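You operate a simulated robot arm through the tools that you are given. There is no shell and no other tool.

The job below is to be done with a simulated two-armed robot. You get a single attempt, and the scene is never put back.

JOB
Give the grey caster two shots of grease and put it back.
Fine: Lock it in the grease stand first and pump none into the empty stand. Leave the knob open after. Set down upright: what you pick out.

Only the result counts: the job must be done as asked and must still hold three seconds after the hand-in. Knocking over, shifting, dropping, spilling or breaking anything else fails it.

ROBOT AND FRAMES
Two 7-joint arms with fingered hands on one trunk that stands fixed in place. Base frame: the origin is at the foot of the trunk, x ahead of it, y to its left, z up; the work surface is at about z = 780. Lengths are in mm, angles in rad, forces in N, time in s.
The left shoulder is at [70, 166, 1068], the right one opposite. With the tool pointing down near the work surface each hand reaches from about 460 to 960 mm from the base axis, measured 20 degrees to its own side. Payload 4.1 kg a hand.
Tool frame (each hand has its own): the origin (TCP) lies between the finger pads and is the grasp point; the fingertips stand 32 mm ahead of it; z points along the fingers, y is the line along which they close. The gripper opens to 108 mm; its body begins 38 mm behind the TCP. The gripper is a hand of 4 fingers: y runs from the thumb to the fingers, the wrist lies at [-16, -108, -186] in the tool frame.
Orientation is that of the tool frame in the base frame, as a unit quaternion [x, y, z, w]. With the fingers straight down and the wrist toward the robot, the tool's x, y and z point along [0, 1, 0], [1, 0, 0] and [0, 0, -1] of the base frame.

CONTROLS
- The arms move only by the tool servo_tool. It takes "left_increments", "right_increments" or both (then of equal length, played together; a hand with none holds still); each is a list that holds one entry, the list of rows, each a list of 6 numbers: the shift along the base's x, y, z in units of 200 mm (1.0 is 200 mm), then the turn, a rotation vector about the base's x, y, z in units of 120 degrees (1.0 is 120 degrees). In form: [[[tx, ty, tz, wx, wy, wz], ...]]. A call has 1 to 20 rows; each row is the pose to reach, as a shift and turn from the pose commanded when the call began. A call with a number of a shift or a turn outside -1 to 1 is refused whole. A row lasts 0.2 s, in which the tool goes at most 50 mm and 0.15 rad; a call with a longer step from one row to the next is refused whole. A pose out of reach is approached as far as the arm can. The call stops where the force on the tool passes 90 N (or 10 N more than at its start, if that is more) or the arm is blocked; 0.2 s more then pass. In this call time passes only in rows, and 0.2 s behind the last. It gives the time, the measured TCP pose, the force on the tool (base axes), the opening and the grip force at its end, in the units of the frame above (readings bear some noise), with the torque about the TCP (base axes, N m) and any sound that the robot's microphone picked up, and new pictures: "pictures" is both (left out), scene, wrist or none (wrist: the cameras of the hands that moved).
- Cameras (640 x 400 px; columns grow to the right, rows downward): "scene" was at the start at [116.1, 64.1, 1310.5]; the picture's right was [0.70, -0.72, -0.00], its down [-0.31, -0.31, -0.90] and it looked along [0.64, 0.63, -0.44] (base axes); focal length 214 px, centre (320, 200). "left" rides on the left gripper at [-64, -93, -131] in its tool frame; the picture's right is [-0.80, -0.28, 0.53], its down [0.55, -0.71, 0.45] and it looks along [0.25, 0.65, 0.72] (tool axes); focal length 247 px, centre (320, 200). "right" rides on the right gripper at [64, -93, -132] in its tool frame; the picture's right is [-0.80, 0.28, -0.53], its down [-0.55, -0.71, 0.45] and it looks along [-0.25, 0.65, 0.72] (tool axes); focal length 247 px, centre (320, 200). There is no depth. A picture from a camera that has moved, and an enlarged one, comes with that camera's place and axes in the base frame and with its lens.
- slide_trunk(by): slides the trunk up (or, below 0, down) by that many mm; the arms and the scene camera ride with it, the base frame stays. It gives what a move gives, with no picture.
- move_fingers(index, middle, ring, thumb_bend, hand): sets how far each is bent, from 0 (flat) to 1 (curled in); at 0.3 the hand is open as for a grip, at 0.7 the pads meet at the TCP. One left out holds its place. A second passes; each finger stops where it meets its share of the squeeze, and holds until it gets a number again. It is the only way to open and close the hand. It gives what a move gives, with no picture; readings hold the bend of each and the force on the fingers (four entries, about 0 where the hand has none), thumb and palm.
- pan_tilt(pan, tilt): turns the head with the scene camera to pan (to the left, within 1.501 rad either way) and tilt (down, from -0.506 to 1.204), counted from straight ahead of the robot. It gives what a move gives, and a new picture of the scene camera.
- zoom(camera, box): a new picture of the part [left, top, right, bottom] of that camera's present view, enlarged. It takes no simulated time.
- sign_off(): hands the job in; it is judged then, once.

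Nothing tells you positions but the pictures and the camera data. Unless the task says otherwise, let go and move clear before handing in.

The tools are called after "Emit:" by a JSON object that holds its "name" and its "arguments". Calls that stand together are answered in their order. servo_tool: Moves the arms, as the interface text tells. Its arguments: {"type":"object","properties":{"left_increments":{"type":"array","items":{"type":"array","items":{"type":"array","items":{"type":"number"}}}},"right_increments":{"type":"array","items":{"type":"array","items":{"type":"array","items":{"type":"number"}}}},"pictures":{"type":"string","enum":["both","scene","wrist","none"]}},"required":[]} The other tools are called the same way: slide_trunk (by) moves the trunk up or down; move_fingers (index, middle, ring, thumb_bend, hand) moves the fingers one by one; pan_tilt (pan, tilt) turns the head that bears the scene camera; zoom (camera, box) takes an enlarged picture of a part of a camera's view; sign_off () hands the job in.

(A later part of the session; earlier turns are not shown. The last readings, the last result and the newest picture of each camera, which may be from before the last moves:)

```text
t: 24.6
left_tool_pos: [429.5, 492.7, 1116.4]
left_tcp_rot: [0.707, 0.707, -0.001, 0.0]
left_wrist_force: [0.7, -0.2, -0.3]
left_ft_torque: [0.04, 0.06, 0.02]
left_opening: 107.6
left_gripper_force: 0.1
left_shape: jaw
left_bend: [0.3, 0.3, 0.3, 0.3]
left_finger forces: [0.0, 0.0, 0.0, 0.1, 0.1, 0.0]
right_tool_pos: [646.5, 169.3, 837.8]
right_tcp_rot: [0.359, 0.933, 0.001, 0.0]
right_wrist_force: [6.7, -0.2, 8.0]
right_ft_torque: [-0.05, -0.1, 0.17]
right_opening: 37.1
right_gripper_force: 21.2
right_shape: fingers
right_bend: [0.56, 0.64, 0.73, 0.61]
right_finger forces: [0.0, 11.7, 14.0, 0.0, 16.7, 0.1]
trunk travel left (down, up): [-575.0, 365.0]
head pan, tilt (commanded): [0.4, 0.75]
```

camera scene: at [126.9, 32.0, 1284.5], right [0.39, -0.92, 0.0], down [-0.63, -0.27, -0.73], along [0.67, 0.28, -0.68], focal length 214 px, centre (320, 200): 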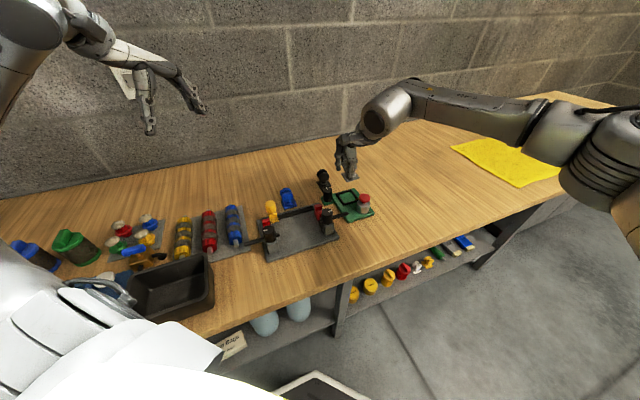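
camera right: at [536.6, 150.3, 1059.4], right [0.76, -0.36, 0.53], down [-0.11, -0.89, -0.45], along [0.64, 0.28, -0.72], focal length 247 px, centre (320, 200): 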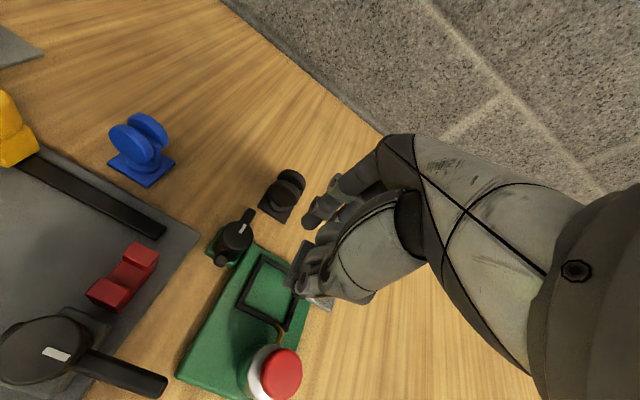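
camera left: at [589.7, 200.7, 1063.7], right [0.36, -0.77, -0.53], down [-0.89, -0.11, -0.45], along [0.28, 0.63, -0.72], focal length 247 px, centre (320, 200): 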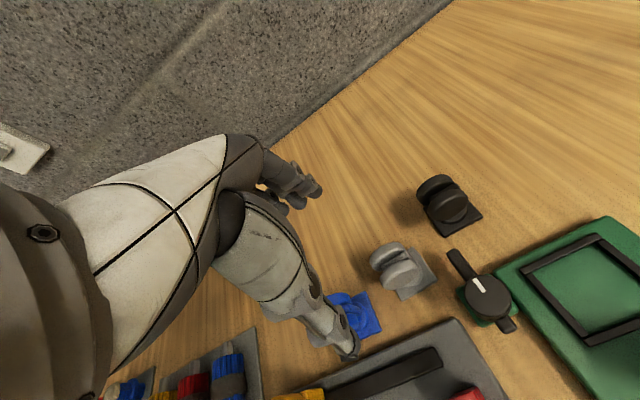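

Contact is now 8 N down with a small side force from the near corner, at z 838, which matches the plate resting on a 10 mm board. I'll relieve the side force slightly and release.

Emit:
{"name": "servo_tool", "arguments": {"right_increments": [[[0.004, 0, 0.001, 0, 0, 0], [0.004, 0, 0.001, 0, 0, 0]]], "pictures": "none"}}

Emit:
{"name": "move_fingers", "arguments": {"hand": "right", "index": 0.54, "middle": 0.54, "ring": 0.54, "thumb_bend": 0.54}}

Emit:
{"name": "zoom", "arguments": {"camera": "scene", "box": [332, 178, 372, 208]}}

Emit:
{"name": "zoom", "arguments": {"camera": "left", "box": [490, 70, 570, 130]}}

```text
t: 25.2
left_tool_pos: [428.4, 491.2, 1116.9]
left_tcp_rot: [0.707, 0.707, 0.0, 0.0]
left_wrist_force: [-0.6, 0.4, 0.3]
left_ft_torque: [-0.03, 0.0, -0.03]
left_opening: 107.9
left_gripper_force: 0.0
left_shape: jaw
left_bend: [0.3, 0.3, 0.3, 0.3]
left_finger forces: [0.0, 0.0, 0.1, 0.0, 0.0, 0.0]
right_tool_pos: [646.3, 170.0, 837.8]
right_tcp_rot: [0.359, 0.933, 0.001, 0.0]
right_wrist_force: [7.8, 0.3, 9.2]
right_ft_torque: [-0.04, -0.13, 0.15]
right_opening: 37.1
right_gripper_force: 20.9
right_shape: fingers
right_bend: [0.56, 0.64, 0.73, 0.61]
right_finger forces: [0.0, 11.9, 14.0, 0.0, 16.5, 0.0]
trunk travel left (down, up): [-575.0, 365.0]
head pan, tilt (commanded): [0.4, 0.75]
```

```text
t: 26.2
left_tool_pos: [428.1, 492.0, 1116.4]
left_tcp_rot: [0.707, 0.707, 0.0, 0.0]
left_wrist_force: [0.1, 0.1, 0.5]
left_ft_torque: [-0.02, -0.02, 0.0]
left_opening: 107.7
left_gripper_force: 0.0
left_shape: jaw
left_bend: [0.3, 0.3, 0.3, 0.3]
left_finger forces: [0.1, 0.0, 0.0, 0.1, 0.0, 0.0]
right_tool_pos: [646.5, 170.1, 837.0]
right_tcp_rot: [0.359, 0.933, 0.0, 0.0]
right_wrist_force: [0.6, 0.1, 0.8]
right_ft_torque: [-0.02, 0.07, -0.02]
right_opening: 44.2
right_gripper_force: 0.0
right_shape: fingers
right_bend: [0.54, 0.54, 0.54, 0.54]
right_finger forces: [0.0, 0.1, 0.1, 0.0, 0.1, 0.1]
trunk travel left (down, up): [-575.0, 365.0]
head pan, tilt (commanded): [0.4, 0.75]
```

```text
13.33 times, centred on (352, 193) of scene
camera zoom: at [126.8, 32.2, 1284.5], right [0.39, -0.92, 0.0], down [-0.63, -0.27, -0.73], along [0.67, 0.28, -0.68], focal length 2860 px, centre (-107, 293)
```

zoom: 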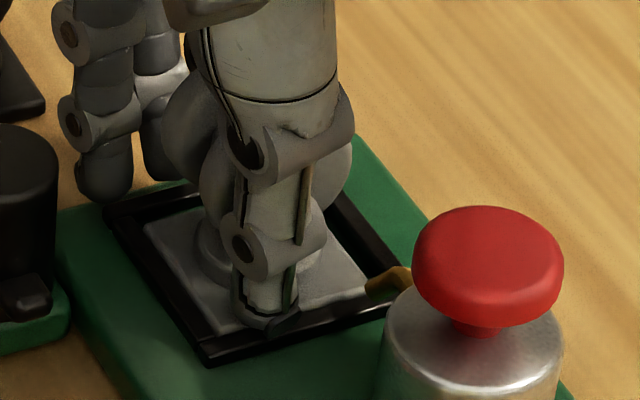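

```text
6.67 times, centred on (530, 100) of left
camera zoom: at [336.5, 427.0, 1247.4], right [-0.28, -0.8, -0.53], down [-0.71, 0.55, -0.45], along [0.65, 0.25, -0.72], focal length 1646 px, centre (-1080, 867)
```

zoom: 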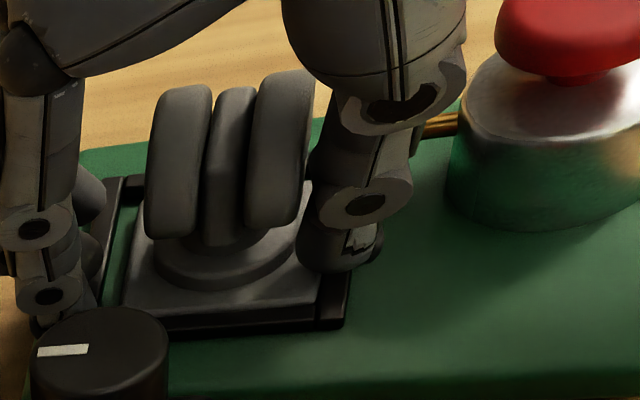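

The caster is released and sits level in the nest. I'll raise the hand straight up and look at the seating unobstructed.

Emit:
{"name": "servo_tool", "arguments": {"right_increments": [[[0, 0, 0.05, 0, 0, 0], [0, 0, 0.12, 0, 0, 0], [0, 0, 0.24, 0, 0, 0], [0, 0, 0.4, 0, 0, 0], [0, 0, 0.6, 0, 0, 0]]], "pictures": "none"}}

Emit:
{"name": "zoom", "arguments": {"camera": "scene", "box": [320, 170, 384, 210]}}

Emit:
{"name": "zoom", "arguments": {"camera": "left", "box": [470, 60, 598, 140]}}

Emit:
{"name": "zoom", "arguments": {"camera": "right", "box": [200, 200, 360, 360]}}

```text
t: 27.4
left_tool_pos: [427.6, 491.3, 1117.8]
left_tcp_rot: [0.707, 0.707, 0.0, 0.0]
left_wrist_force: [-0.9, -0.8, 0.4]
left_ft_torque: [0.05, 0.02, 0.0]
left_opening: 107.7
left_gripper_force: 0.2
left_shape: jaw
left_bend: [0.3, 0.3, 0.3, 0.3]
left_finger forces: [0.0, 0.0, 0.0, 0.0, 0.0, 0.0]
right_tool_pos: [645.0, 171.3, 957.9]
right_tcp_rot: [0.36, 0.933, 0.001, 0.0]
right_wrist_force: [0.0, 0.4, 0.6]
right_ft_torque: [0.0, -0.02, -0.02]
right_opening: 45.0
right_gripper_force: 0.1
right_shape: fingers
right_bend: [0.54, 0.54, 0.54, 0.54]
right_finger forces: [0.0, 0.1, 0.1, 0.1, 0.0, 0.1]
trunk travel left (down, up): [-575.0, 365.0]
head pan, tilt (commanded): [0.4, 0.75]
```

```text
10.00 times, centred on (352, 190) of scene
camera zoom: at [125.9, 32.2, 1284.5], right [0.39, -0.92, 0.0], down [-0.63, -0.27, -0.73], along [0.67, 0.28, -0.68], focal length 2145 px, centre (0, 300)
```

zoom: 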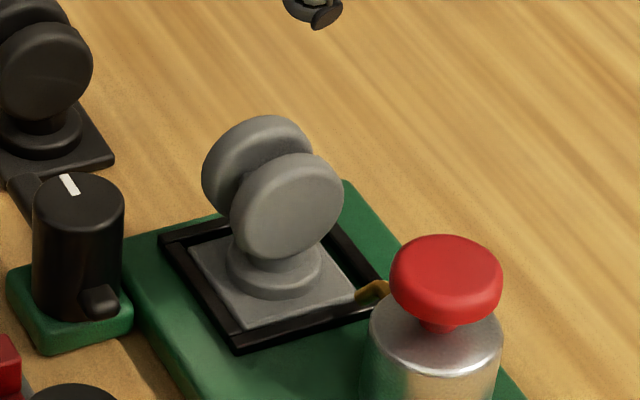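

```text
5.00 times, centred on (534, 100) of left
camera zoom: at [335.7, 427.1, 1247.6], right [-0.28, -0.8, -0.53], down [-0.71, 0.55, -0.45], along [0.65, 0.25, -0.72], focal length 1235 px, centre (-750, 700)
```

zoom: 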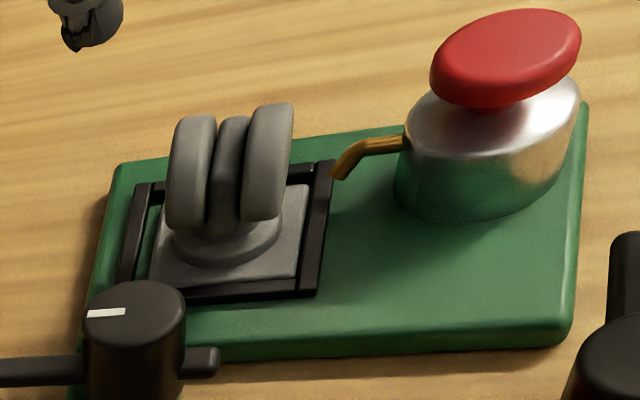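

```text
2.50 times, centred on (280, 280) of right
camera zoom: at [534.7, 146.7, 1089.3], right [0.78, -0.32, 0.53], down [-0.07, -0.89, -0.45], along [0.62, 0.32, -0.72], focal length 617 px, centre (420, 0)
```

zoom: 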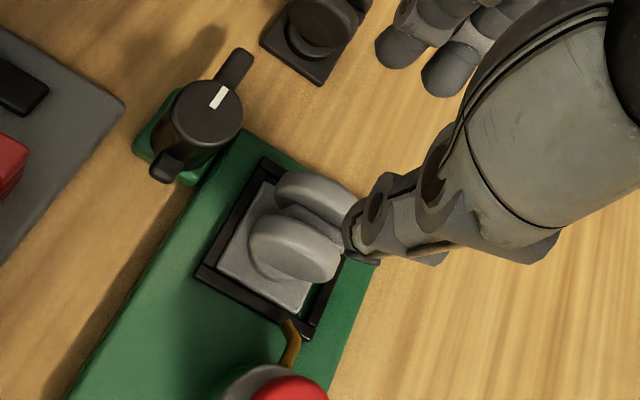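

The caster is seated flat in the nest with the knob still open. I'll park the right hand to the right side, leaving room for the left hand to work the knob's lever.

Emit:
{"name": "servo_tool", "arguments": {"right_increments": [[[-0.08, -0.14, 0.03, 0, 0, 0], [-0.17, -0.3, 0.07, 0, 0, -0.02], [-0.26, -0.46, 0.11, 0, 0, -0.04], [-0.35, -0.62, 0.15, 0, 0, -0.06], [-0.44, -0.78, 0.19, 0, 0, -0.08], [-0.52, -0.9, 0.22, 0, 0, -0.1], [-0.58, -1.0, 0.25, 0, 0, -0.12]]], "pictures": "scene"}}

Emit:
{"name": "zoom", "arguments": {"camera": "scene", "box": [312, 165, 392, 215]}}

Emit:
{"name": "zoom", "arguments": {"camera": "left", "box": [430, 60, 590, 160]}}

Emit:
{"name": "zoom", "arguments": {"camera": "right", "box": [0, 60, 320, 260]}}

```text
t: 29.1
left_tool_pos: [428.1, 490.2, 1117.2]
left_tcp_rot: [0.707, 0.707, 0.0, 0.0]
left_wrist_force: [0.6, 0.4, 0.7]
left_ft_torque: [0.02, -0.04, 0.0]
left_opening: 107.9
left_gripper_force: 0.0
left_shape: jaw
left_bend: [0.3, 0.3, 0.3, 0.3]
left_finger forces: [0.1, 0.1, 0.1, 0.0, 0.0, 0.0]
right_tool_pos: [531.1, -29.8, 1007.3]
right_tcp_rot: [0.473, 0.881, 0.0, 0.0]
right_wrist_force: [-0.3, 0.3, -1.2]
right_ft_torque: [-0.01, 0.0, -0.02]
right_opening: 44.8
right_gripper_force: 0.1
right_shape: fingers
right_bend: [0.54, 0.54, 0.54, 0.54]
right_finger forces: [0.0, 0.0, 0.0, 0.0, 0.0, 0.0]
trunk travel left (down, up): [-575.0, 365.0]
head pan, tilt (commanded): [0.4, 0.75]
camera scene: at [126.1, 31.5, 1284.6], right [0.39, -0.92, 0.0], down [-0.63, -0.27, -0.73], along [0.67, 0.28, -0.68], focal length 214 px, centre (320, 200)
```

scene: 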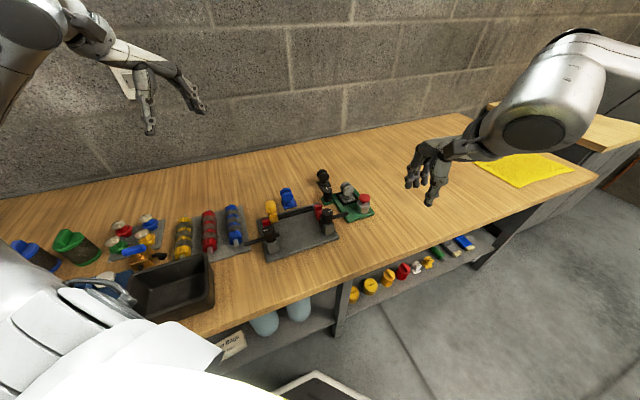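

```text
8.00 times, centred on (352, 190) of scene
camera zoom: at [126.1, 31.5, 1284.6], right [0.39, -0.92, 0.0], down [-0.63, -0.27, -0.73], along [0.67, 0.28, -0.68], focal length 1716 px, centre (64, 280)
```

zoom: 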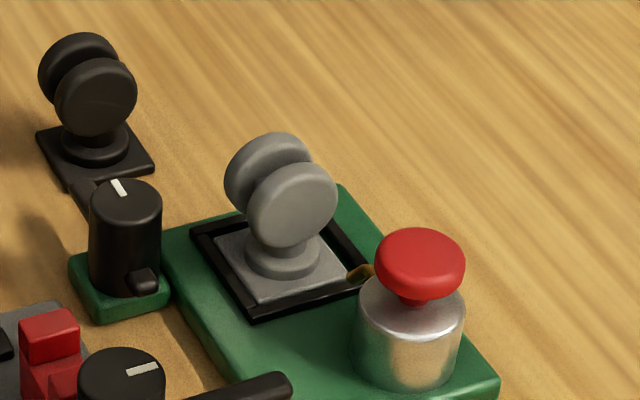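

```text
4.00 times, centred on (510, 110) of left
camera zoom: at [335.7, 426.3, 1247.9], right [-0.28, -0.8, -0.53], down [-0.71, 0.55, -0.45], along [0.65, 0.25, -0.72], focal length 988 px, centre (-440, 560)
```

zoom: 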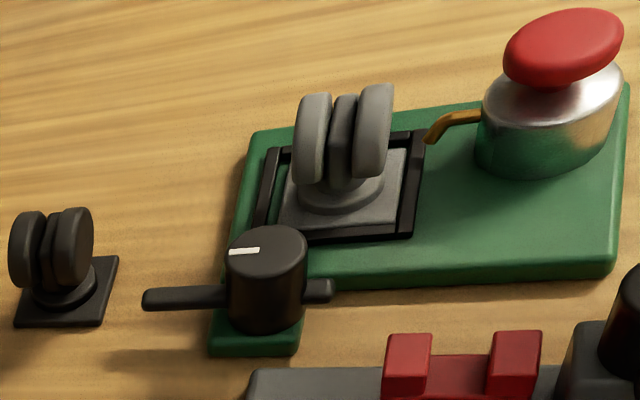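

```text
2.00 times, centred on (160, 160) of right
camera zoom: at [416.5, -26.6, 1137.8], right [0.68, -0.51, 0.53], down [-0.28, -0.85, -0.45], along [0.68, 0.15, -0.72], focal length 494 px, centre (640, 280)
```

zoom: 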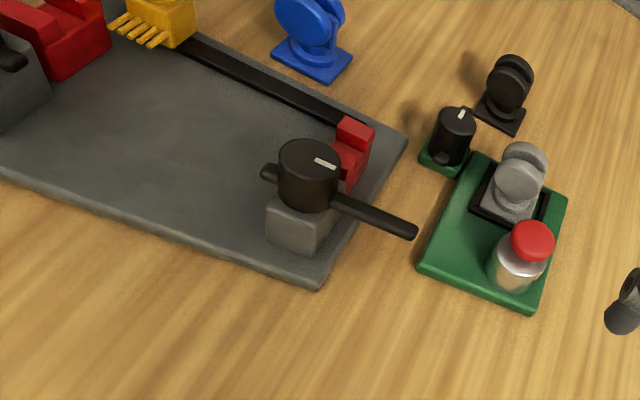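

Everything looks in order: caster seated, knob lever at about z 804 pointing away from the pump. I'll shape the left hand with the thumb down as a pusher and bring it toward the knob at its natural −45° yaw.

Emit:
{"name": "move_fingers", "arguments": {"hand": "left", "index": 0.2, "middle": 0.2, "ring": 0.2, "thumb_bend": 0.46}}

Emit:
{"name": "servo_tool", "arguments": {"left_increments": [[[0.1, -0.1, -0.05, 0, 0, -0.03], [0.2, -0.2, -0.1, 0, 0, -0.06], [0.3, -0.32, -0.16, 0, 0, -0.1], [0.4, -0.45, -0.22, 0, 0, -0.14], [0.5, -0.58, -0.28, 0, 0, -0.18], [0.6, -0.7, -0.34, 0, 0, -0.22], [0.7, -0.82, -0.4, 0, 0, -0.26], [0.8, -0.92, -0.46, 0, 0, -0.3]]], "pictures": "scene"}}

```text
t: 30.1
left_tool_pos: [430.0, 490.5, 1116.2]
left_tcp_rot: [0.708, 0.707, 0.0, 0.0]
left_wrist_force: [-1.1, 0.0, -0.2]
left_ft_torque: [0.01, -0.02, 0.01]
left_opening: 104.2
left_gripper_force: 0.1
left_shape: fingers
left_bend: [0.2, 0.2, 0.2, 0.46]
left_finger forces: [0.0, 0.1, 0.0, 0.0, 0.0, 0.0]
right_tool_pos: [530.7, -28.9, 1006.5]
right_tcp_rot: [0.473, 0.881, 0.0, 0.0]
right_wrist_force: [0.5, 0.8, 0.4]
right_ft_torque: [-0.03, 0.01, 0.04]
right_opening: 45.0
right_gripper_force: 0.1
right_shape: fingers
right_bend: [0.54, 0.54, 0.54, 0.54]
right_finger forces: [0.1, 0.0, 0.0, 0.0, 0.1, 0.0]
trunk travel left (down, up): [-575.0, 365.0]
head pan, tilt (commanded): [0.4, 0.75]
```

```text
t: 31.9
left_tool_pos: [593.1, 306.0, 1022.2]
left_tcp_rot: [0.891, 0.453, -0.001, -0.001]
left_wrist_force: [-0.1, -0.2, -0.3]
left_ft_torque: [-0.01, 0.0, 0.0]
left_opening: 104.1
left_gripper_force: 0.1
left_shape: fingers
left_bend: [0.2, 0.2, 0.2, 0.46]
left_finger forces: [0.1, 0.0, 0.0, 0.0, 0.1, 0.0]
right_tool_pos: [531.9, -29.3, 1007.0]
right_tcp_rot: [0.473, 0.881, 0.0, -0.001]
right_wrist_force: [0.0, -0.2, -0.2]
right_ft_torque: [0.0, -0.01, 0.02]
right_opening: 44.8
right_gripper_force: 0.1
right_shape: fingers
right_bend: [0.54, 0.54, 0.54, 0.54]
right_finger forces: [0.0, 0.0, 0.1, 0.0, 0.0, 0.0]
trunk travel left (down, up): [-575.0, 365.0]
head pan, tilt (commanded): [0.4, 0.75]
camera scene: at [128.3, 31.8, 1284.3], right [0.39, -0.92, 0.0], down [-0.63, -0.27, -0.73], along [0.67, 0.28, -0.68], focal length 214 px, centre (320, 200)
```

scene: 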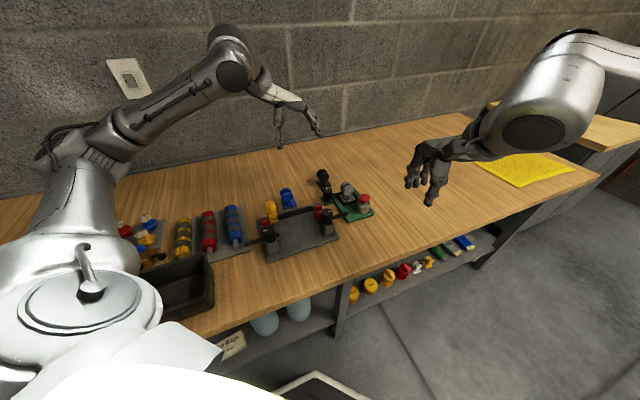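

The left arm is halfway in its natural posture. I'll go on to hover at z 930 beside the lever.

Emit:
{"name": "servo_tool", "arguments": {"left_increments": [[[0.085, -0.11, -0.11, 0, 0, -0.02], [0.17, -0.22, -0.23, 0, 0, -0.04], [0.255, -0.335, -0.35, 0, 0, -0.06], [0.34, -0.445, -0.465, 0, 0, -0.075], [0.34, -0.445, -0.465, 0, 0, -0.075]]], "pictures": "both"}}

Emit:
{"name": "zoom", "arguments": {"camera": "scene", "box": [300, 110, 396, 215]}}

Emit:
{"name": "zoom", "arguments": {"camera": "left", "box": [180, 160, 440, 400]}}

Emit:
{"name": "zoom", "arguments": {"camera": "right", "box": [120, 40, 320, 200]}}

```text
t: 33.0
left_tool_pos: [658.4, 219.1, 933.2]
left_tcp_rot: [0.924, 0.383, 0.001, 0.001]
left_wrist_force: [-1.0, -0.7, 0.2]
left_ft_torque: [0.03, 0.0, -0.01]
left_opening: 104.2
left_gripper_force: 0.1
left_shape: fingers
left_bend: [0.2, 0.2, 0.2, 0.46]
left_finger forces: [0.1, 0.0, 0.1, 0.0, 0.1, 0.0]
right_tool_pos: [530.5, -28.2, 1007.5]
right_tcp_rot: [0.473, 0.881, -0.001, 0.001]
right_wrist_force: [0.0, 0.5, 0.4]
right_ft_torque: [0.03, -0.02, -0.01]
right_opening: 45.0
right_gripper_force: 0.1
right_shape: fingers
right_bend: [0.54, 0.54, 0.54, 0.54]
right_finger forces: [0.0, 0.0, 0.1, 0.1, 0.0, 0.0]
trunk travel left (down, up): [-575.0, 365.0]
head pan, tilt (commanded): [0.4, 0.75]
camera scene: at [126.0, 32.5, 1284.6], right [0.39, -0.92, 0.0], down [-0.63, -0.27, -0.73], along [0.67, 0.28, -0.68], focal length 214 px, centre (320, 200)
camera left: at [547.0, 239.0, 1062.9], right [-0.76, -0.36, -0.53], down [-0.11, 0.89, -0.45], along [0.64, -0.28, -0.72], focal length 247 px, centre (320, 200)
```

scene: 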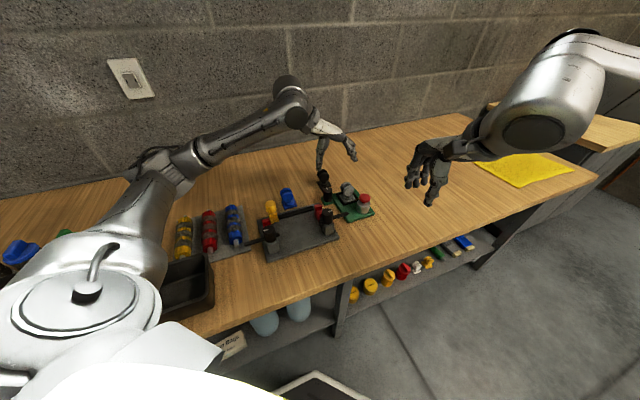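
left: 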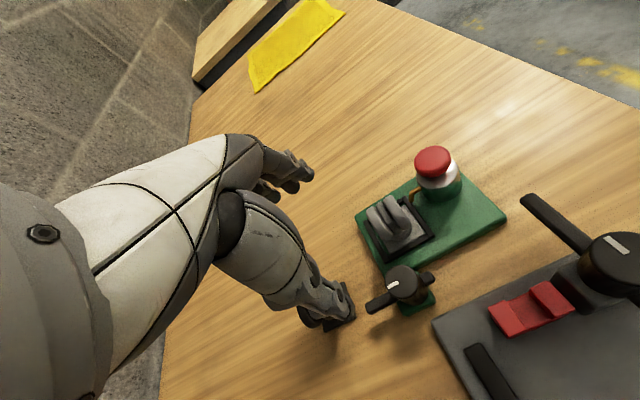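

```text
3.81 times, centred on (348, 162) of scene
camera zoom: at [126.0, 32.5, 1284.6], right [0.39, -0.92, 0.0], down [-0.63, -0.27, -0.73], along [0.67, 0.28, -0.68], focal length 817 px, centre (213, 343)
```

zoom: 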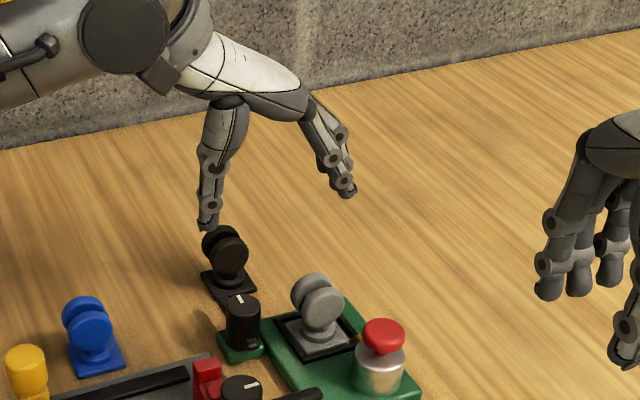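

```text
1.67 times, centred on (310, 280) of left
camera zoom: at [547.0, 239.0, 1062.9], right [-0.76, -0.36, -0.53], down [-0.11, 0.89, -0.45], along [0.64, -0.28, -0.72], focal length 412 px, centre (337, 67)
```

zoom: 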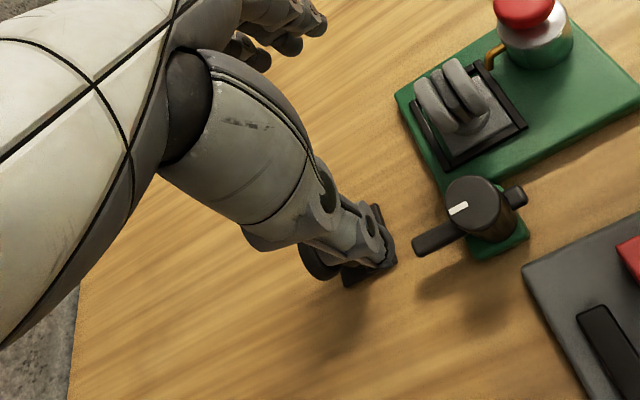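

```text
2.50 times, centred on (220, 120) of right
camera zoom: at [416.8, -25.5, 1137.7], right [0.68, -0.51, 0.53], down [-0.28, -0.85, -0.45], along [0.68, 0.15, -0.72], focal length 617 px, centre (570, 400)
```

zoom: 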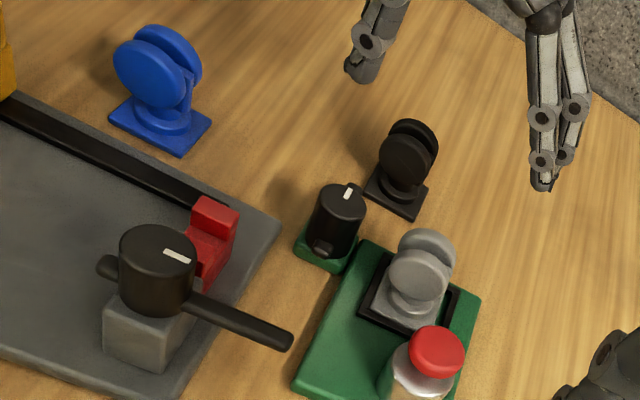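

The thumb tip is at about (632, 253), roughly 21 mm to the outer side of the lever and 32 mm out from the knob axis, as planned. I'll lower the thumb to lever height.

Emit:
{"name": "servo_tool", "arguments": {"left_increments": [[[0, 0, -0.12, 0, 0, 0], [0, 0, -0.24, 0, 0, 0], [0, 0, -0.35, 0, 0, 0], [0, 0, -0.43, 0, 0, 0], [0, 0, -0.49, 0, 0, 0]]], "pictures": "none"}}

Emit:
{"name": "zoom", "arguments": {"camera": "scene", "box": [300, 150, 380, 215]}}

Emit:
{"name": "zoom", "arguments": {"camera": "left", "box": [280, 180, 480, 380]}}

Emit:
{"name": "zoom", "arguments": {"camera": "right", "box": [170, 70, 330, 190]}}

```text
t: 34.2
left_tool_pos: [658.3, 219.4, 834.4]
left_tcp_rot: [0.924, 0.382, 0.0, 0.0]
left_wrist_force: [-0.2, 0.8, -0.2]
left_ft_torque: [0.02, -0.01, 0.02]
left_opening: 104.2
left_gripper_force: 0.0
left_shape: fingers
left_bend: [0.2, 0.2, 0.2, 0.46]
left_finger forces: [0.1, 0.0, 0.0, 0.1, 0.0, 0.1]
right_tool_pos: [530.6, -29.5, 1007.3]
right_tcp_rot: [0.473, 0.881, 0.0, 0.0]
right_wrist_force: [0.5, 0.2, 0.2]
right_ft_torque: [0.01, -0.02, -0.01]
right_opening: 44.9
right_gripper_force: 0.2
right_shape: fingers
right_bend: [0.54, 0.54, 0.54, 0.54]
right_finger forces: [0.1, 0.0, 0.0, 0.0, 0.0, 0.0]
trunk travel left (down, up): [-575.0, 365.0]
head pan, tilt (commanded): [0.4, 0.75]
```

```text
6.15 times, centred on (340, 182) of scene
camera zoom: at [127.1, 32.2, 1284.5], right [0.39, -0.92, 0.0], down [-0.63, -0.27, -0.73], along [0.67, 0.28, -0.68], focal length 1320 px, centre (197, 308)
```

zoom: 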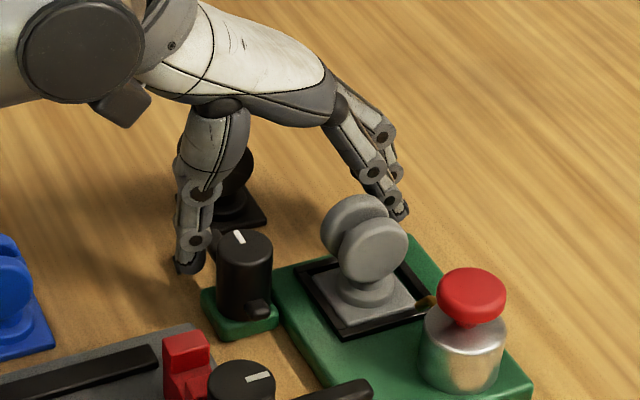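

```text
2.00 times, centred on (380, 280) of left
camera zoom: at [547.2, 238.1, 964.9], right [-0.76, -0.36, -0.53], down [-0.11, 0.89, -0.45], along [0.64, -0.28, -0.72], focal length 494 px, centre (200, 40)
```

zoom: 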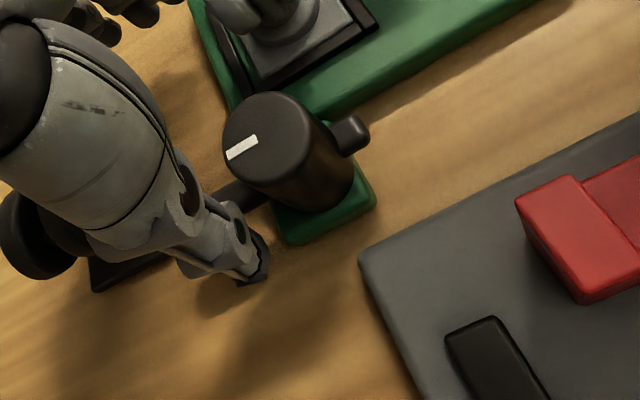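

```text
3.33 times, centred on (250, 130) of right
camera zoom: at [417.7, -25.7, 1137.3], right [0.68, -0.51, 0.53], down [-0.28, -0.85, -0.45], along [0.68, 0.15, -0.72], focal length 823 px, centre (553, 433)
```

zoom: 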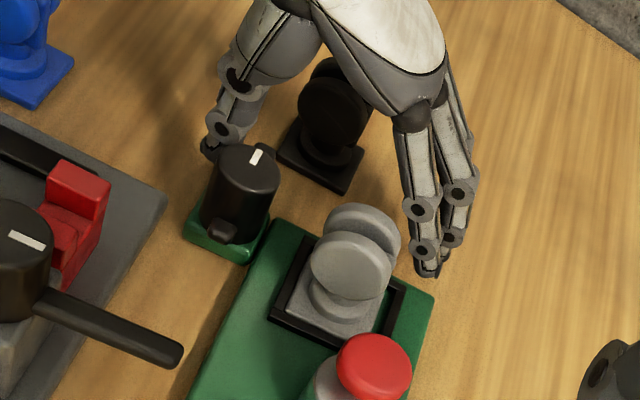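

The thumb is at lever height on its outer side, with the fingers clear of the caster. I'll push the lever a first 20° clockwise (toward the nest) and see if it moves and how much force it takes.

Emit:
{"name": "servo_tool", "arguments": {"left_increments": [[[0.0237, -0.03, 0, 0, 0, 0], [0.0357, -0.0393, 0, 0, 0, 0], [0.0485, -0.0475, 0, 0, 0, 0], [0.0615, -0.056, 0, 0, 0, 0], [0.075, -0.067, 0, 0, 0, 0]]], "pictures": "none"}}

Emit:
{"name": "zoom", "arguments": {"camera": "scene", "box": [316, 160, 380, 210]}}

Emit:
{"name": "zoom", "arguments": {"camera": "left", "box": [280, 180, 480, 380]}}

Emit:
{"name": "zoom", "arguments": {"camera": "right", "box": [190, 80, 310, 170]}}

```text
t: 35.5
left_tool_pos: [670.6, 204.3, 834.4]
left_tcp_rot: [0.924, 0.383, 0.0, -0.001]
left_wrist_force: [0.0, -0.1, -0.3]
left_ft_torque: [0.0, 0.02, 0.0]
left_opening: 105.3
left_gripper_force: 0.2
left_shape: fingers
left_bend: [0.2, 0.2, 0.2, 0.45]
left_finger forces: [0.1, 0.1, 0.0, 0.0, 0.7, 0.0]
right_tool_pos: [530.1, -28.6, 1007.2]
right_tcp_rot: [0.473, 0.881, 0.0, 0.0]
right_wrist_force: [-0.1, -0.5, -0.2]
right_ft_torque: [0.01, 0.01, 0.02]
right_opening: 45.0
right_gripper_force: 0.0
right_shape: fingers
right_bend: [0.54, 0.54, 0.54, 0.54]
right_finger forces: [0.0, 0.0, 0.0, 0.0, 0.0, 0.1]
trunk travel left (down, up): [-575.0, 365.0]
head pan, tilt (commanded): [0.4, 0.75]
```

```text
8.00 times, centred on (348, 185) of scene
camera zoom: at [126.9, 32.0, 1284.5], right [0.39, -0.92, 0.0], down [-0.63, -0.27, -0.73], along [0.67, 0.28, -0.68], focal length 1716 px, centre (96, 320)
```

zoom: 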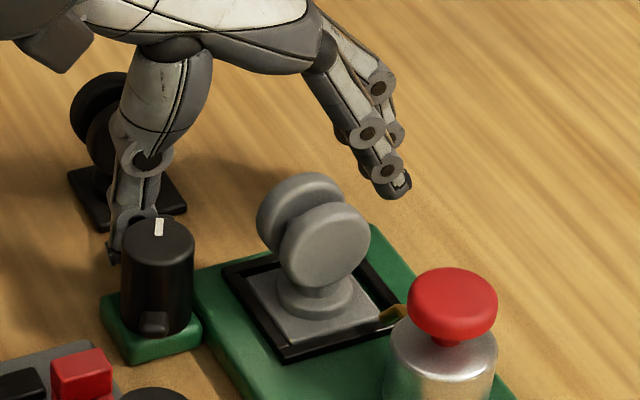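

```text
2.00 times, centred on (380, 280) of left
camera zoom: at [561.7, 224.2, 964.5], right [-0.76, -0.36, -0.53], down [-0.11, 0.89, -0.45], along [0.64, -0.28, -0.72], focal length 494 px, centre (200, 40)
```

zoom: 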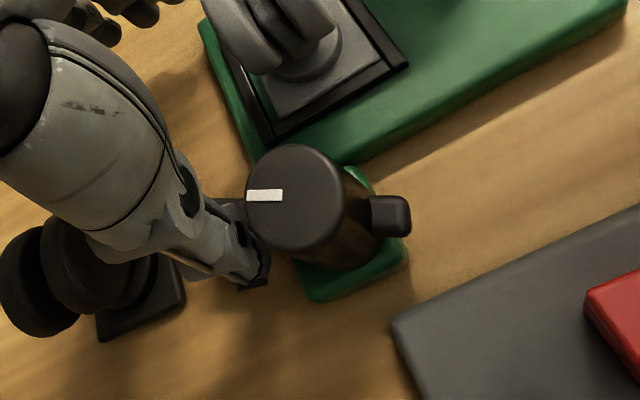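

```text
4.44 times, centred on (250, 125) of right
camera zoom: at [417.6, -25.9, 1137.3], right [0.68, -0.51, 0.53], down [-0.28, -0.85, -0.45], along [0.68, 0.15, -0.72], focal length 1098 px, centre (631, 533)
```

zoom: 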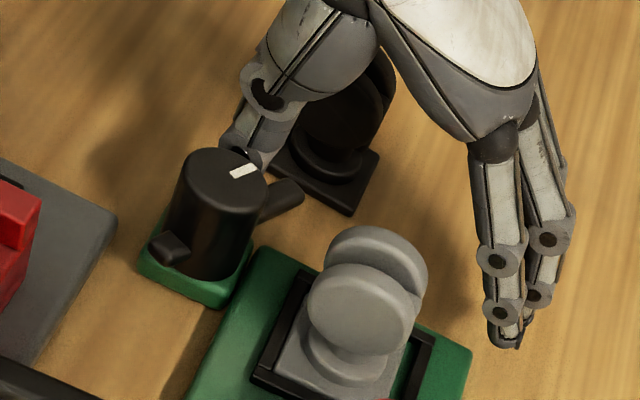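

The knob turns clockwise easily with under 1 N, so this direction works. I'll continue the arc to about 70°.

Emit:
{"name": "servo_tool", "arguments": {"left_increments": [[[0.0233, -0.0269, 0, 0, 0, 0], [0.032, -0.042, 0, 0, 0, 0], [0.04, -0.0569, 0, 0, 0, 0], [0.046, -0.073, 0, 0, 0, 0], [0.0498, -0.0894, 0, 0, 0, 0], [0.0515, -0.106, 0, 0, 0, 0], [0.053, -0.123, 0, 0, 0, 0]]], "pictures": "none"}}

Emit:
{"name": "zoom", "arguments": {"camera": "scene", "box": [316, 160, 380, 210]}}

Emit:
{"name": "zoom", "arguments": {"camera": "left", "box": [280, 180, 480, 380]}}

Emit:
{"name": "zoom", "arguments": {"camera": "right", "box": [190, 80, 310, 170]}}

```text
t: 37.0
left_tool_pos: [682.4, 180.6, 834.2]
left_tcp_rot: [0.924, 0.382, 0.0, 0.0]
left_wrist_force: [0.2, 1.2, 0.1]
left_ft_torque: [0.02, 0.0, 0.01]
left_opening: 105.6
left_gripper_force: 0.3
left_shape: fingers
left_bend: [0.2, 0.2, 0.2, 0.45]
left_finger forces: [0.0, 0.0, 0.0, 0.0, 0.6, 0.0]
right_tool_pos: [531.4, -29.1, 1006.5]
right_tcp_rot: [0.473, 0.881, 0.0, 0.0]
right_wrist_force: [-0.4, 0.1, 0.4]
right_ft_torque: [0.02, 0.02, 0.0]
right_opening: 45.0
right_gripper_force: 0.1
right_shape: fingers
right_bend: [0.54, 0.54, 0.54, 0.54]
right_finger forces: [0.0, 0.1, 0.1, 0.0, 0.0, 0.0]
trunk travel left (down, up): [-575.0, 365.0]
head pan, tilt (commanded): [0.4, 0.75]
```

```text
8.00 times, centred on (348, 185) of scene
camera zoom: at [126.9, 32.1, 1284.5], right [0.39, -0.92, 0.0], down [-0.63, -0.27, -0.73], along [0.67, 0.28, -0.68], focal length 1716 px, centre (96, 320)
```

zoom: 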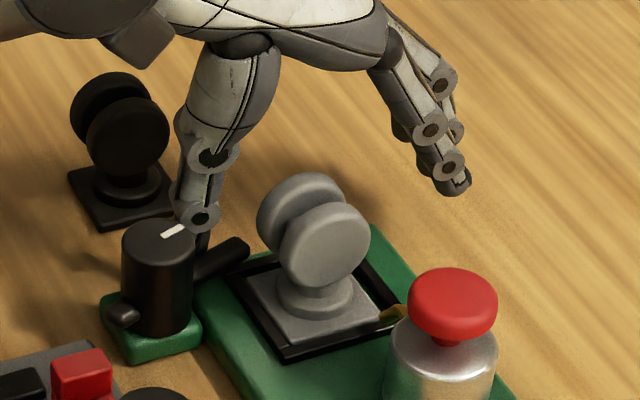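

```text
2.00 times, centred on (380, 280) of left
camera zoom: at [572.5, 200.4, 965.6], right [-0.76, -0.36, -0.53], down [-0.11, 0.89, -0.45], along [0.64, -0.28, -0.72], focal length 494 px, centre (200, 40)
```

zoom: 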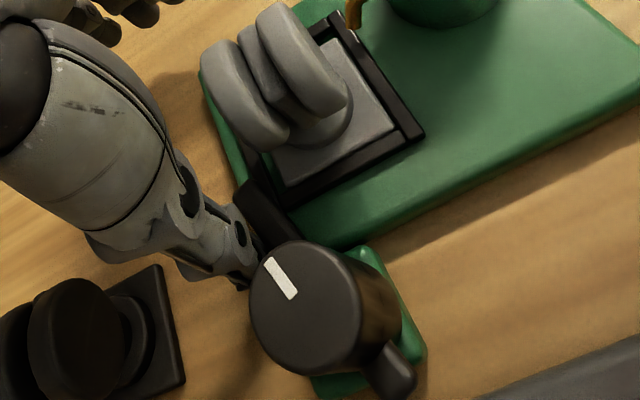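

```text
4.44 times, centred on (250, 125) of right
camera zoom: at [417.6, -25.8, 1137.3], right [0.68, -0.51, 0.53], down [-0.28, -0.85, -0.45], along [0.68, 0.15, -0.72], focal length 1098 px, centre (631, 533)
```

zoom: 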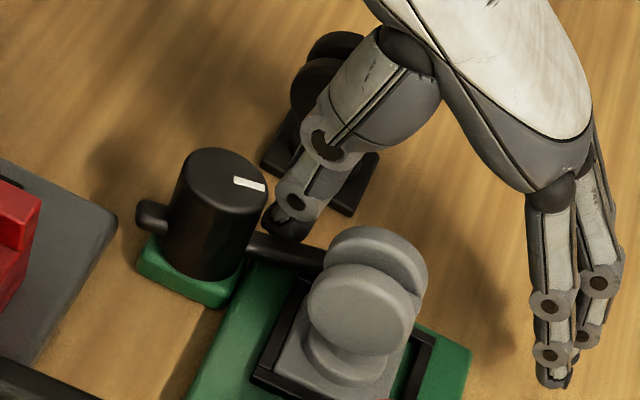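

The lever has swung about 70° and is now over the nest's corner, still moving freely. I'll continue to 90° and watch for a stop.

Emit:
{"name": "servo_tool", "arguments": {"left_increments": [[[-0.001, -0.016, 0, 0, 0, 0], [-0.0035, -0.031, 0, 0, 0, 0], [-0.007, -0.045, 0, 0, 0, 0], [-0.012, -0.058, 0, 0, 0, 0]]], "pictures": "none"}}

Emit:
{"name": "zoom", "arguments": {"camera": "scene", "box": [316, 160, 380, 210]}}

Emit:
{"name": "zoom", "arguments": {"camera": "left", "box": [280, 180, 480, 380]}}

Emit:
{"name": "zoom", "arguments": {"camera": "right", "box": [190, 80, 310, 170]}}

```text
t: 38.0
left_tool_pos: [681.0, 169.3, 833.6]
left_tcp_rot: [0.923, 0.384, 0.0, 0.0]
left_wrist_force: [2.2, 3.0, 0.2]
left_ft_torque: [0.11, -0.04, -0.15]
left_opening: 105.9
left_gripper_force: 2.4
left_shape: fingers
left_bend: [0.2, 0.2, 0.2, 0.45]
left_finger forces: [0.1, 0.1, 0.0, 0.0, 3.9, 0.1]
right_tool_pos: [530.0, -29.5, 1007.8]
right_tcp_rot: [0.474, 0.881, -0.001, 0.0]
right_wrist_force: [0.4, 0.7, -0.1]
right_ft_torque: [0.0, 0.04, 0.0]
right_opening: 44.9
right_gripper_force: 0.0
right_shape: fingers
right_bend: [0.54, 0.54, 0.54, 0.54]
right_finger forces: [0.0, 0.0, 0.0, 0.0, 0.0, 0.1]
trunk travel left (down, up): [-575.0, 365.0]
head pan, tilt (commanded): [0.4, 0.75]
```

```text
8.00 times, centred on (348, 185) of scene
camera zoom: at [127.3, 32.7, 1284.4], right [0.39, -0.92, 0.0], down [-0.63, -0.27, -0.73], along [0.67, 0.28, -0.68], focal length 1716 px, centre (96, 320)
```

zoom: 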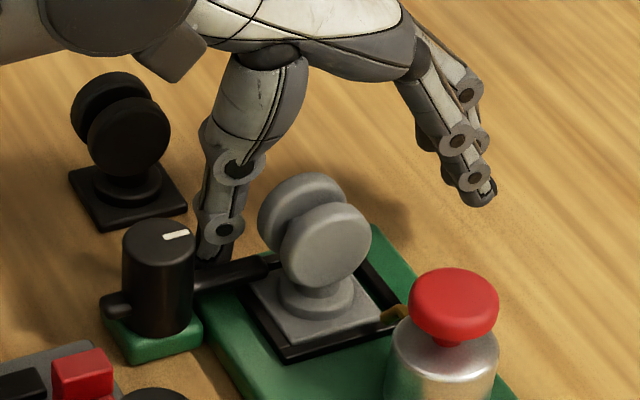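

```text
2.00 times, centred on (380, 280) of left
camera zoom: at [570.1, 188.9, 965.0], right [-0.76, -0.36, -0.53], down [-0.11, 0.89, -0.45], along [0.64, -0.28, -0.72], focal length 494 px, centre (200, 40)
```

zoom: 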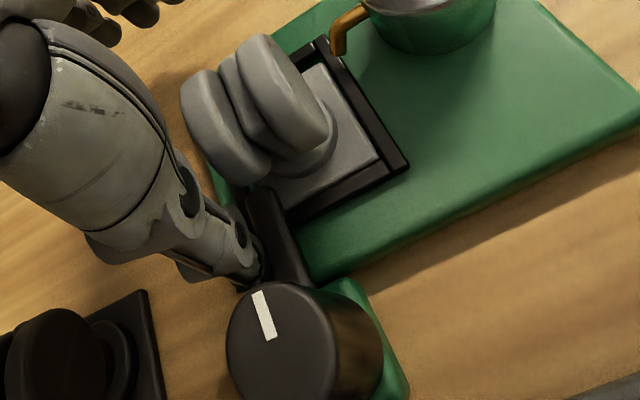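

```text
4.44 times, centred on (250, 125) of right
camera zoom: at [418.0, -25.3, 1137.2], right [0.68, -0.51, 0.53], down [-0.28, -0.85, -0.45], along [0.68, 0.15, -0.72], focal length 1098 px, centre (631, 533)
```

zoom: 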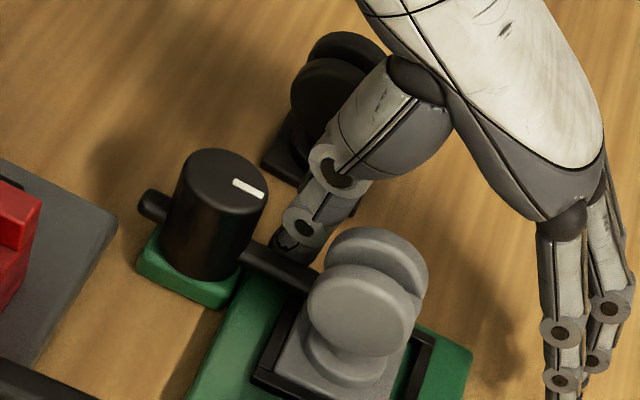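

The lever now lies along the nest direction (about 89°) and resists with about 4 N, which suggests its end stop. I'll press slightly further to confirm it is fully turned.

Emit:
{"name": "servo_tool", "arguments": {"left_increments": [[[-0.007, -0.009, 0, 0, 0, 0], [-0.014, -0.018, 0, 0, 0, 0], [-0.014, -0.018, 0, 0, 0, 0]]], "pictures": "none"}}

Emit:
{"name": "zoom", "arguments": {"camera": "scene", "box": [316, 170, 364, 205]}}

Emit:
{"name": "zoom", "arguments": {"camera": "left", "box": [320, 180, 480, 340]}}

```text
t: 38.9
left_tool_pos: [679.9, 167.4, 833.0]
left_tcp_rot: [0.923, 0.384, 0.002, 0.0]
left_wrist_force: [19.1, 16.1, 6.5]
left_ft_torque: [0.58, -0.28, -1.1]
left_opening: 107.0
left_gripper_force: 12.6
left_shape: fingers
left_bend: [0.2, 0.2, 0.2, 0.44]
left_finger forces: [0.0, 0.0, 0.1, 0.1, 25.8, 0.0]
right_tool_pos: [532.6, -27.7, 1005.4]
right_tcp_rot: [0.473, 0.881, -0.001, -0.001]
right_wrist_force: [0.6, -0.3, 0.5]
right_ft_torque: [0.01, -0.01, 0.03]
right_opening: 44.9
right_gripper_force: 0.2
right_shape: fingers
right_bend: [0.54, 0.54, 0.54, 0.54]
right_finger forces: [0.0, 0.1, 0.0, 0.0, 0.1, 0.0]
trunk travel left (down, up): [-575.0, 365.0]
head pan, tilt (commanded): [0.4, 0.75]
```

```text
11.43 times, centred on (340, 188) of scene
camera zoom: at [129.0, 34.2, 1284.3], right [0.39, -0.92, 0.0], down [-0.63, -0.27, -0.73], along [0.67, 0.28, -0.68], focal length 2451 px, centre (91, 343)
```

zoom: 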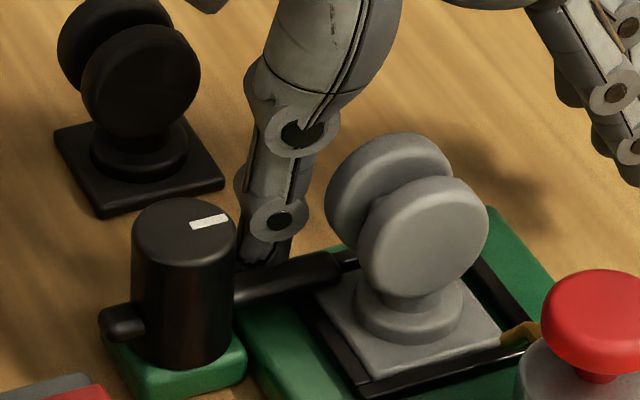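

```text
2.50 times, centred on (400, 260) of left
camera zoom: at [569.0, 187.1, 964.0], right [-0.76, -0.37, -0.53], down [-0.11, 0.89, -0.45], along [0.64, -0.28, -0.72], focal length 617 px, centre (120, 50)
```

zoom: 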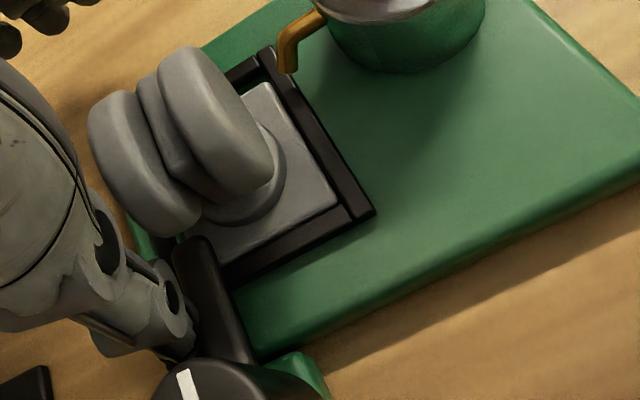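

The lever is hard against its stop at 90° (25 N with no motion), so the knob is fully turned. I'll back the thumb away from the lever and raise the left hand clear.

Emit:
{"name": "servo_tool", "arguments": {"left_increments": [[[0.03, 0.03, 0, 0, 0, 0], [0.06, 0.06, 0.0, 0, 0, 0], [0.07, 0.07, 0.08, 0, 0, 0], [0.07, 0.07, 0.25, 0, 0, 0], [0.07, 0.07, 0.45, 0, 0, 0], [0.07, 0.07, 0.6, 0, 0, 0]]], "pictures": "none"}}

Emit:
{"name": "zoom", "arguments": {"camera": "scene", "box": [312, 165, 392, 215]}}

Emit:
{"name": "zoom", "arguments": {"camera": "right", "box": [190, 80, 310, 170]}}

```text
t: 40.2
left_tool_pos: [691.9, 176.8, 953.3]
left_tcp_rot: [0.924, 0.383, 0.0, 0.0]
left_wrist_force: [-0.2, 1.1, -0.6]
left_ft_torque: [0.02, 0.03, 0.03]
left_opening: 104.4
left_gripper_force: 0.1
left_shape: fingers
left_bend: [0.2, 0.2, 0.2, 0.46]
left_finger forces: [0.0, 0.0, 0.0, 0.1, 0.0, 0.1]
right_tool_pos: [531.2, -29.1, 1006.9]
right_tcp_rot: [0.472, 0.881, 0.0, 0.0]
right_wrist_force: [0.1, -0.6, -0.6]
right_ft_torque: [0.05, 0.05, 0.03]
right_opening: 44.8
right_gripper_force: 0.0
right_shape: fingers
right_bend: [0.54, 0.54, 0.54, 0.54]
right_finger forces: [0.0, 0.1, 0.0, 0.0, 0.0, 0.1]
trunk travel left (down, up): [-575.0, 365.0]
head pan, tilt (commanded): [0.4, 0.75]
```

```text
8.00 times, centred on (352, 190) of scene
camera zoom: at [126.6, 31.6, 1284.5], right [0.39, -0.92, 0.0], down [-0.63, -0.27, -0.73], along [0.67, 0.28, -0.68], focal length 1716 px, centre (64, 280)
```

zoom: 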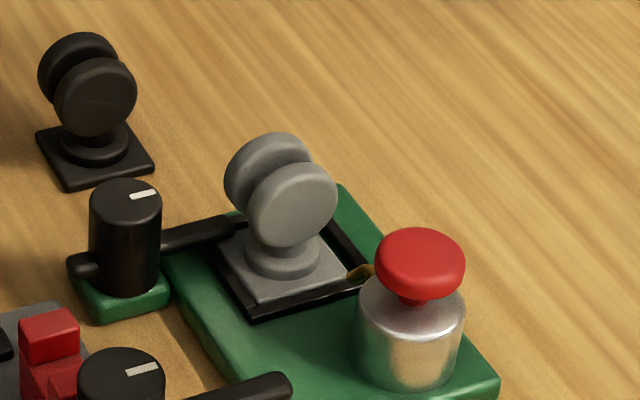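

```text
4.44 times, centred on (250, 125) of right
camera zoom: at [417.4, -26.2, 1137.4], right [0.68, -0.51, 0.53], down [-0.28, -0.85, -0.45], along [0.68, 0.15, -0.72], focal length 1098 px, centre (631, 533)
```

zoom: 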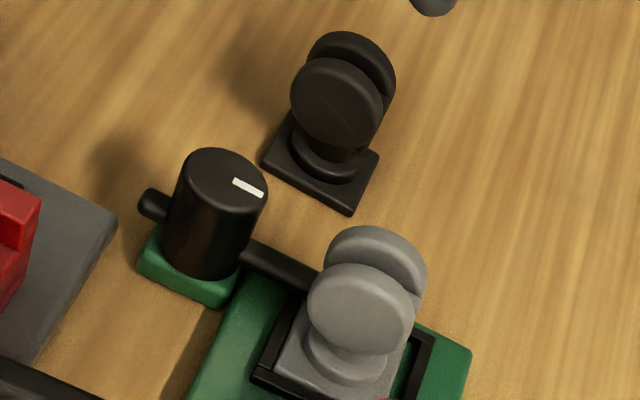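

The knob holds in the locked position with its lever over the plate's edge. I'll send the left arm back to its parking spot, where its camera also gives a good side view.

Emit:
{"name": "servo_tool", "arguments": {"left_increments": [[[-0.1, 0.13, 0.07, 0, 0, 0.03], [-0.2, 0.27, 0.14, 0, 0, 0.06], [-0.31, 0.4, 0.2, 0, 0, 0.095], [-0.42, 0.54, 0.27, 0, 0, 0.13], [-0.54, 0.67, 0.34, 0, 0, 0.16], [-0.65, 0.8, 0.4, 0, 0, 0.19]]], "pictures": "none"}}

Emit:
{"name": "servo_tool", "arguments": {"left_increments": [[[-0.1, 0.13, 0.07, 0, 0, 0.03], [-0.2, 0.26, 0.14, 0, 0, 0.06], [-0.31, 0.39, 0.21, 0, 0, 0.09], [-0.42, 0.52, 0.28, 0, 0, 0.125], [-0.54, 0.65, 0.35, 0, 0, 0.155], [-0.65, 0.775, 0.42, 0, 0, 0.185]]], "pictures": "both"}}

Emit:
{"name": "zoom", "arguments": {"camera": "left", "box": [430, 50, 590, 150]}}

```text
t: 41.6
left_tool_pos: [562.2, 338.4, 1034.2]
left_tcp_rot: [0.829, 0.559, 0.001, 0.001]
left_wrist_force: [-0.1, 0.4, 0.7]
left_ft_torque: [0.01, 0.01, 0.01]
left_opening: 104.2
left_gripper_force: 0.1
left_shape: fingers
left_bend: [0.2, 0.2, 0.2, 0.46]
left_finger forces: [0.0, 0.0, 0.1, 0.0, 0.0, 0.1]
right_tool_pos: [530.2, -28.6, 1006.7]
right_tcp_rot: [0.473, 0.881, 0.0, -0.001]
right_wrist_force: [-0.1, -0.7, 0.3]
right_ft_torque: [-0.03, -0.03, 0.03]
right_opening: 44.9
right_gripper_force: 0.1
right_shape: fingers
right_bend: [0.54, 0.54, 0.54, 0.54]
right_finger forces: [0.0, 0.0, 0.0, 0.1, 0.0, 0.0]
trunk travel left (down, up): [-575.0, 365.0]
head pan, tilt (commanded): [0.4, 0.75]
```

```text
t: 43.0
left_tool_pos: [429.1, 494.0, 1116.3]
left_tcp_rot: [0.706, 0.708, 0.0, 0.0]
left_wrist_force: [-0.3, 0.3, -0.1]
left_ft_torque: [0.0, -0.04, 0.04]
left_opening: 104.2
left_gripper_force: 0.1
left_shape: fingers
left_bend: [0.2, 0.2, 0.2, 0.46]
left_finger forces: [0.0, 0.0, 0.0, 0.1, 0.0, 0.0]
right_tool_pos: [530.0, -27.8, 1008.0]
right_tcp_rot: [0.474, 0.88, 0.0, 0.001]
right_wrist_force: [-0.2, -0.1, 0.3]
right_ft_torque: [0.0, -0.02, -0.02]
right_opening: 44.9
right_gripper_force: 0.0
right_shape: fingers
right_bend: [0.54, 0.54, 0.54, 0.54]
right_finger forces: [0.0, 0.1, 0.0, 0.1, 0.0, 0.0]
trunk travel left (down, up): [-575.0, 365.0]
head pan, tilt (commanded): [0.4, 0.75]
camera scene: at [126.2, 32.7, 1284.5], right [0.39, -0.92, 0.0], down [-0.63, -0.27, -0.73], along [0.67, 0.28, -0.68], focal length 214 px, centre (320, 200)
camera left: at [336.9, 429.5, 1247.4], right [-0.28, -0.8, -0.53], down [-0.71, 0.55, -0.45], along [0.65, 0.25, -0.72], focal length 247 px, centre (320, 200)
```

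scene: 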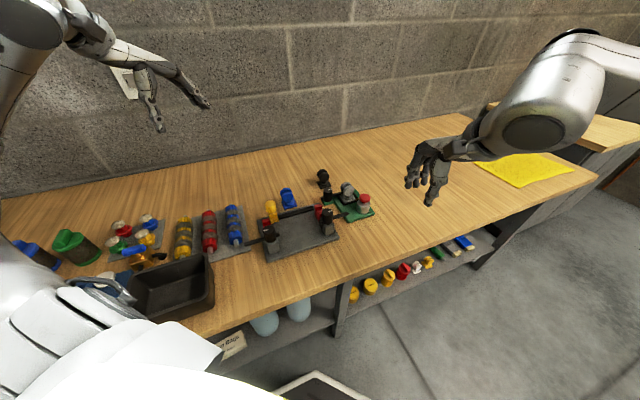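
left: 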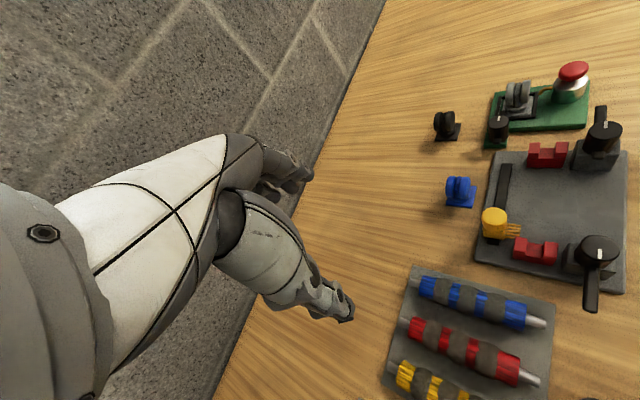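

```text
4.00 times, centred on (510, 100) of left
camera zoom: at [336.9, 429.5, 1247.4], right [-0.28, -0.8, -0.53], down [-0.71, 0.55, -0.45], along [0.65, 0.25, -0.72], focal length 988 px, centre (-440, 600)
```

zoom: 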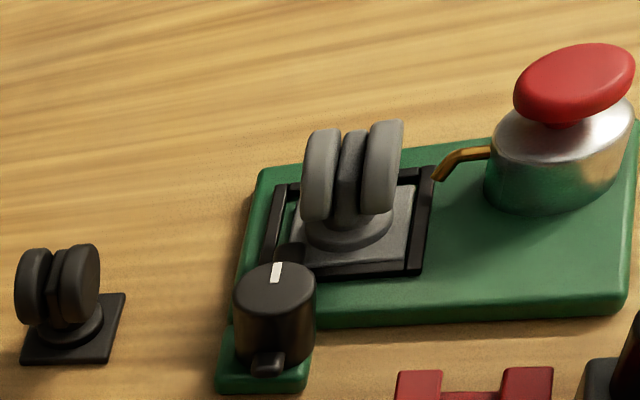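

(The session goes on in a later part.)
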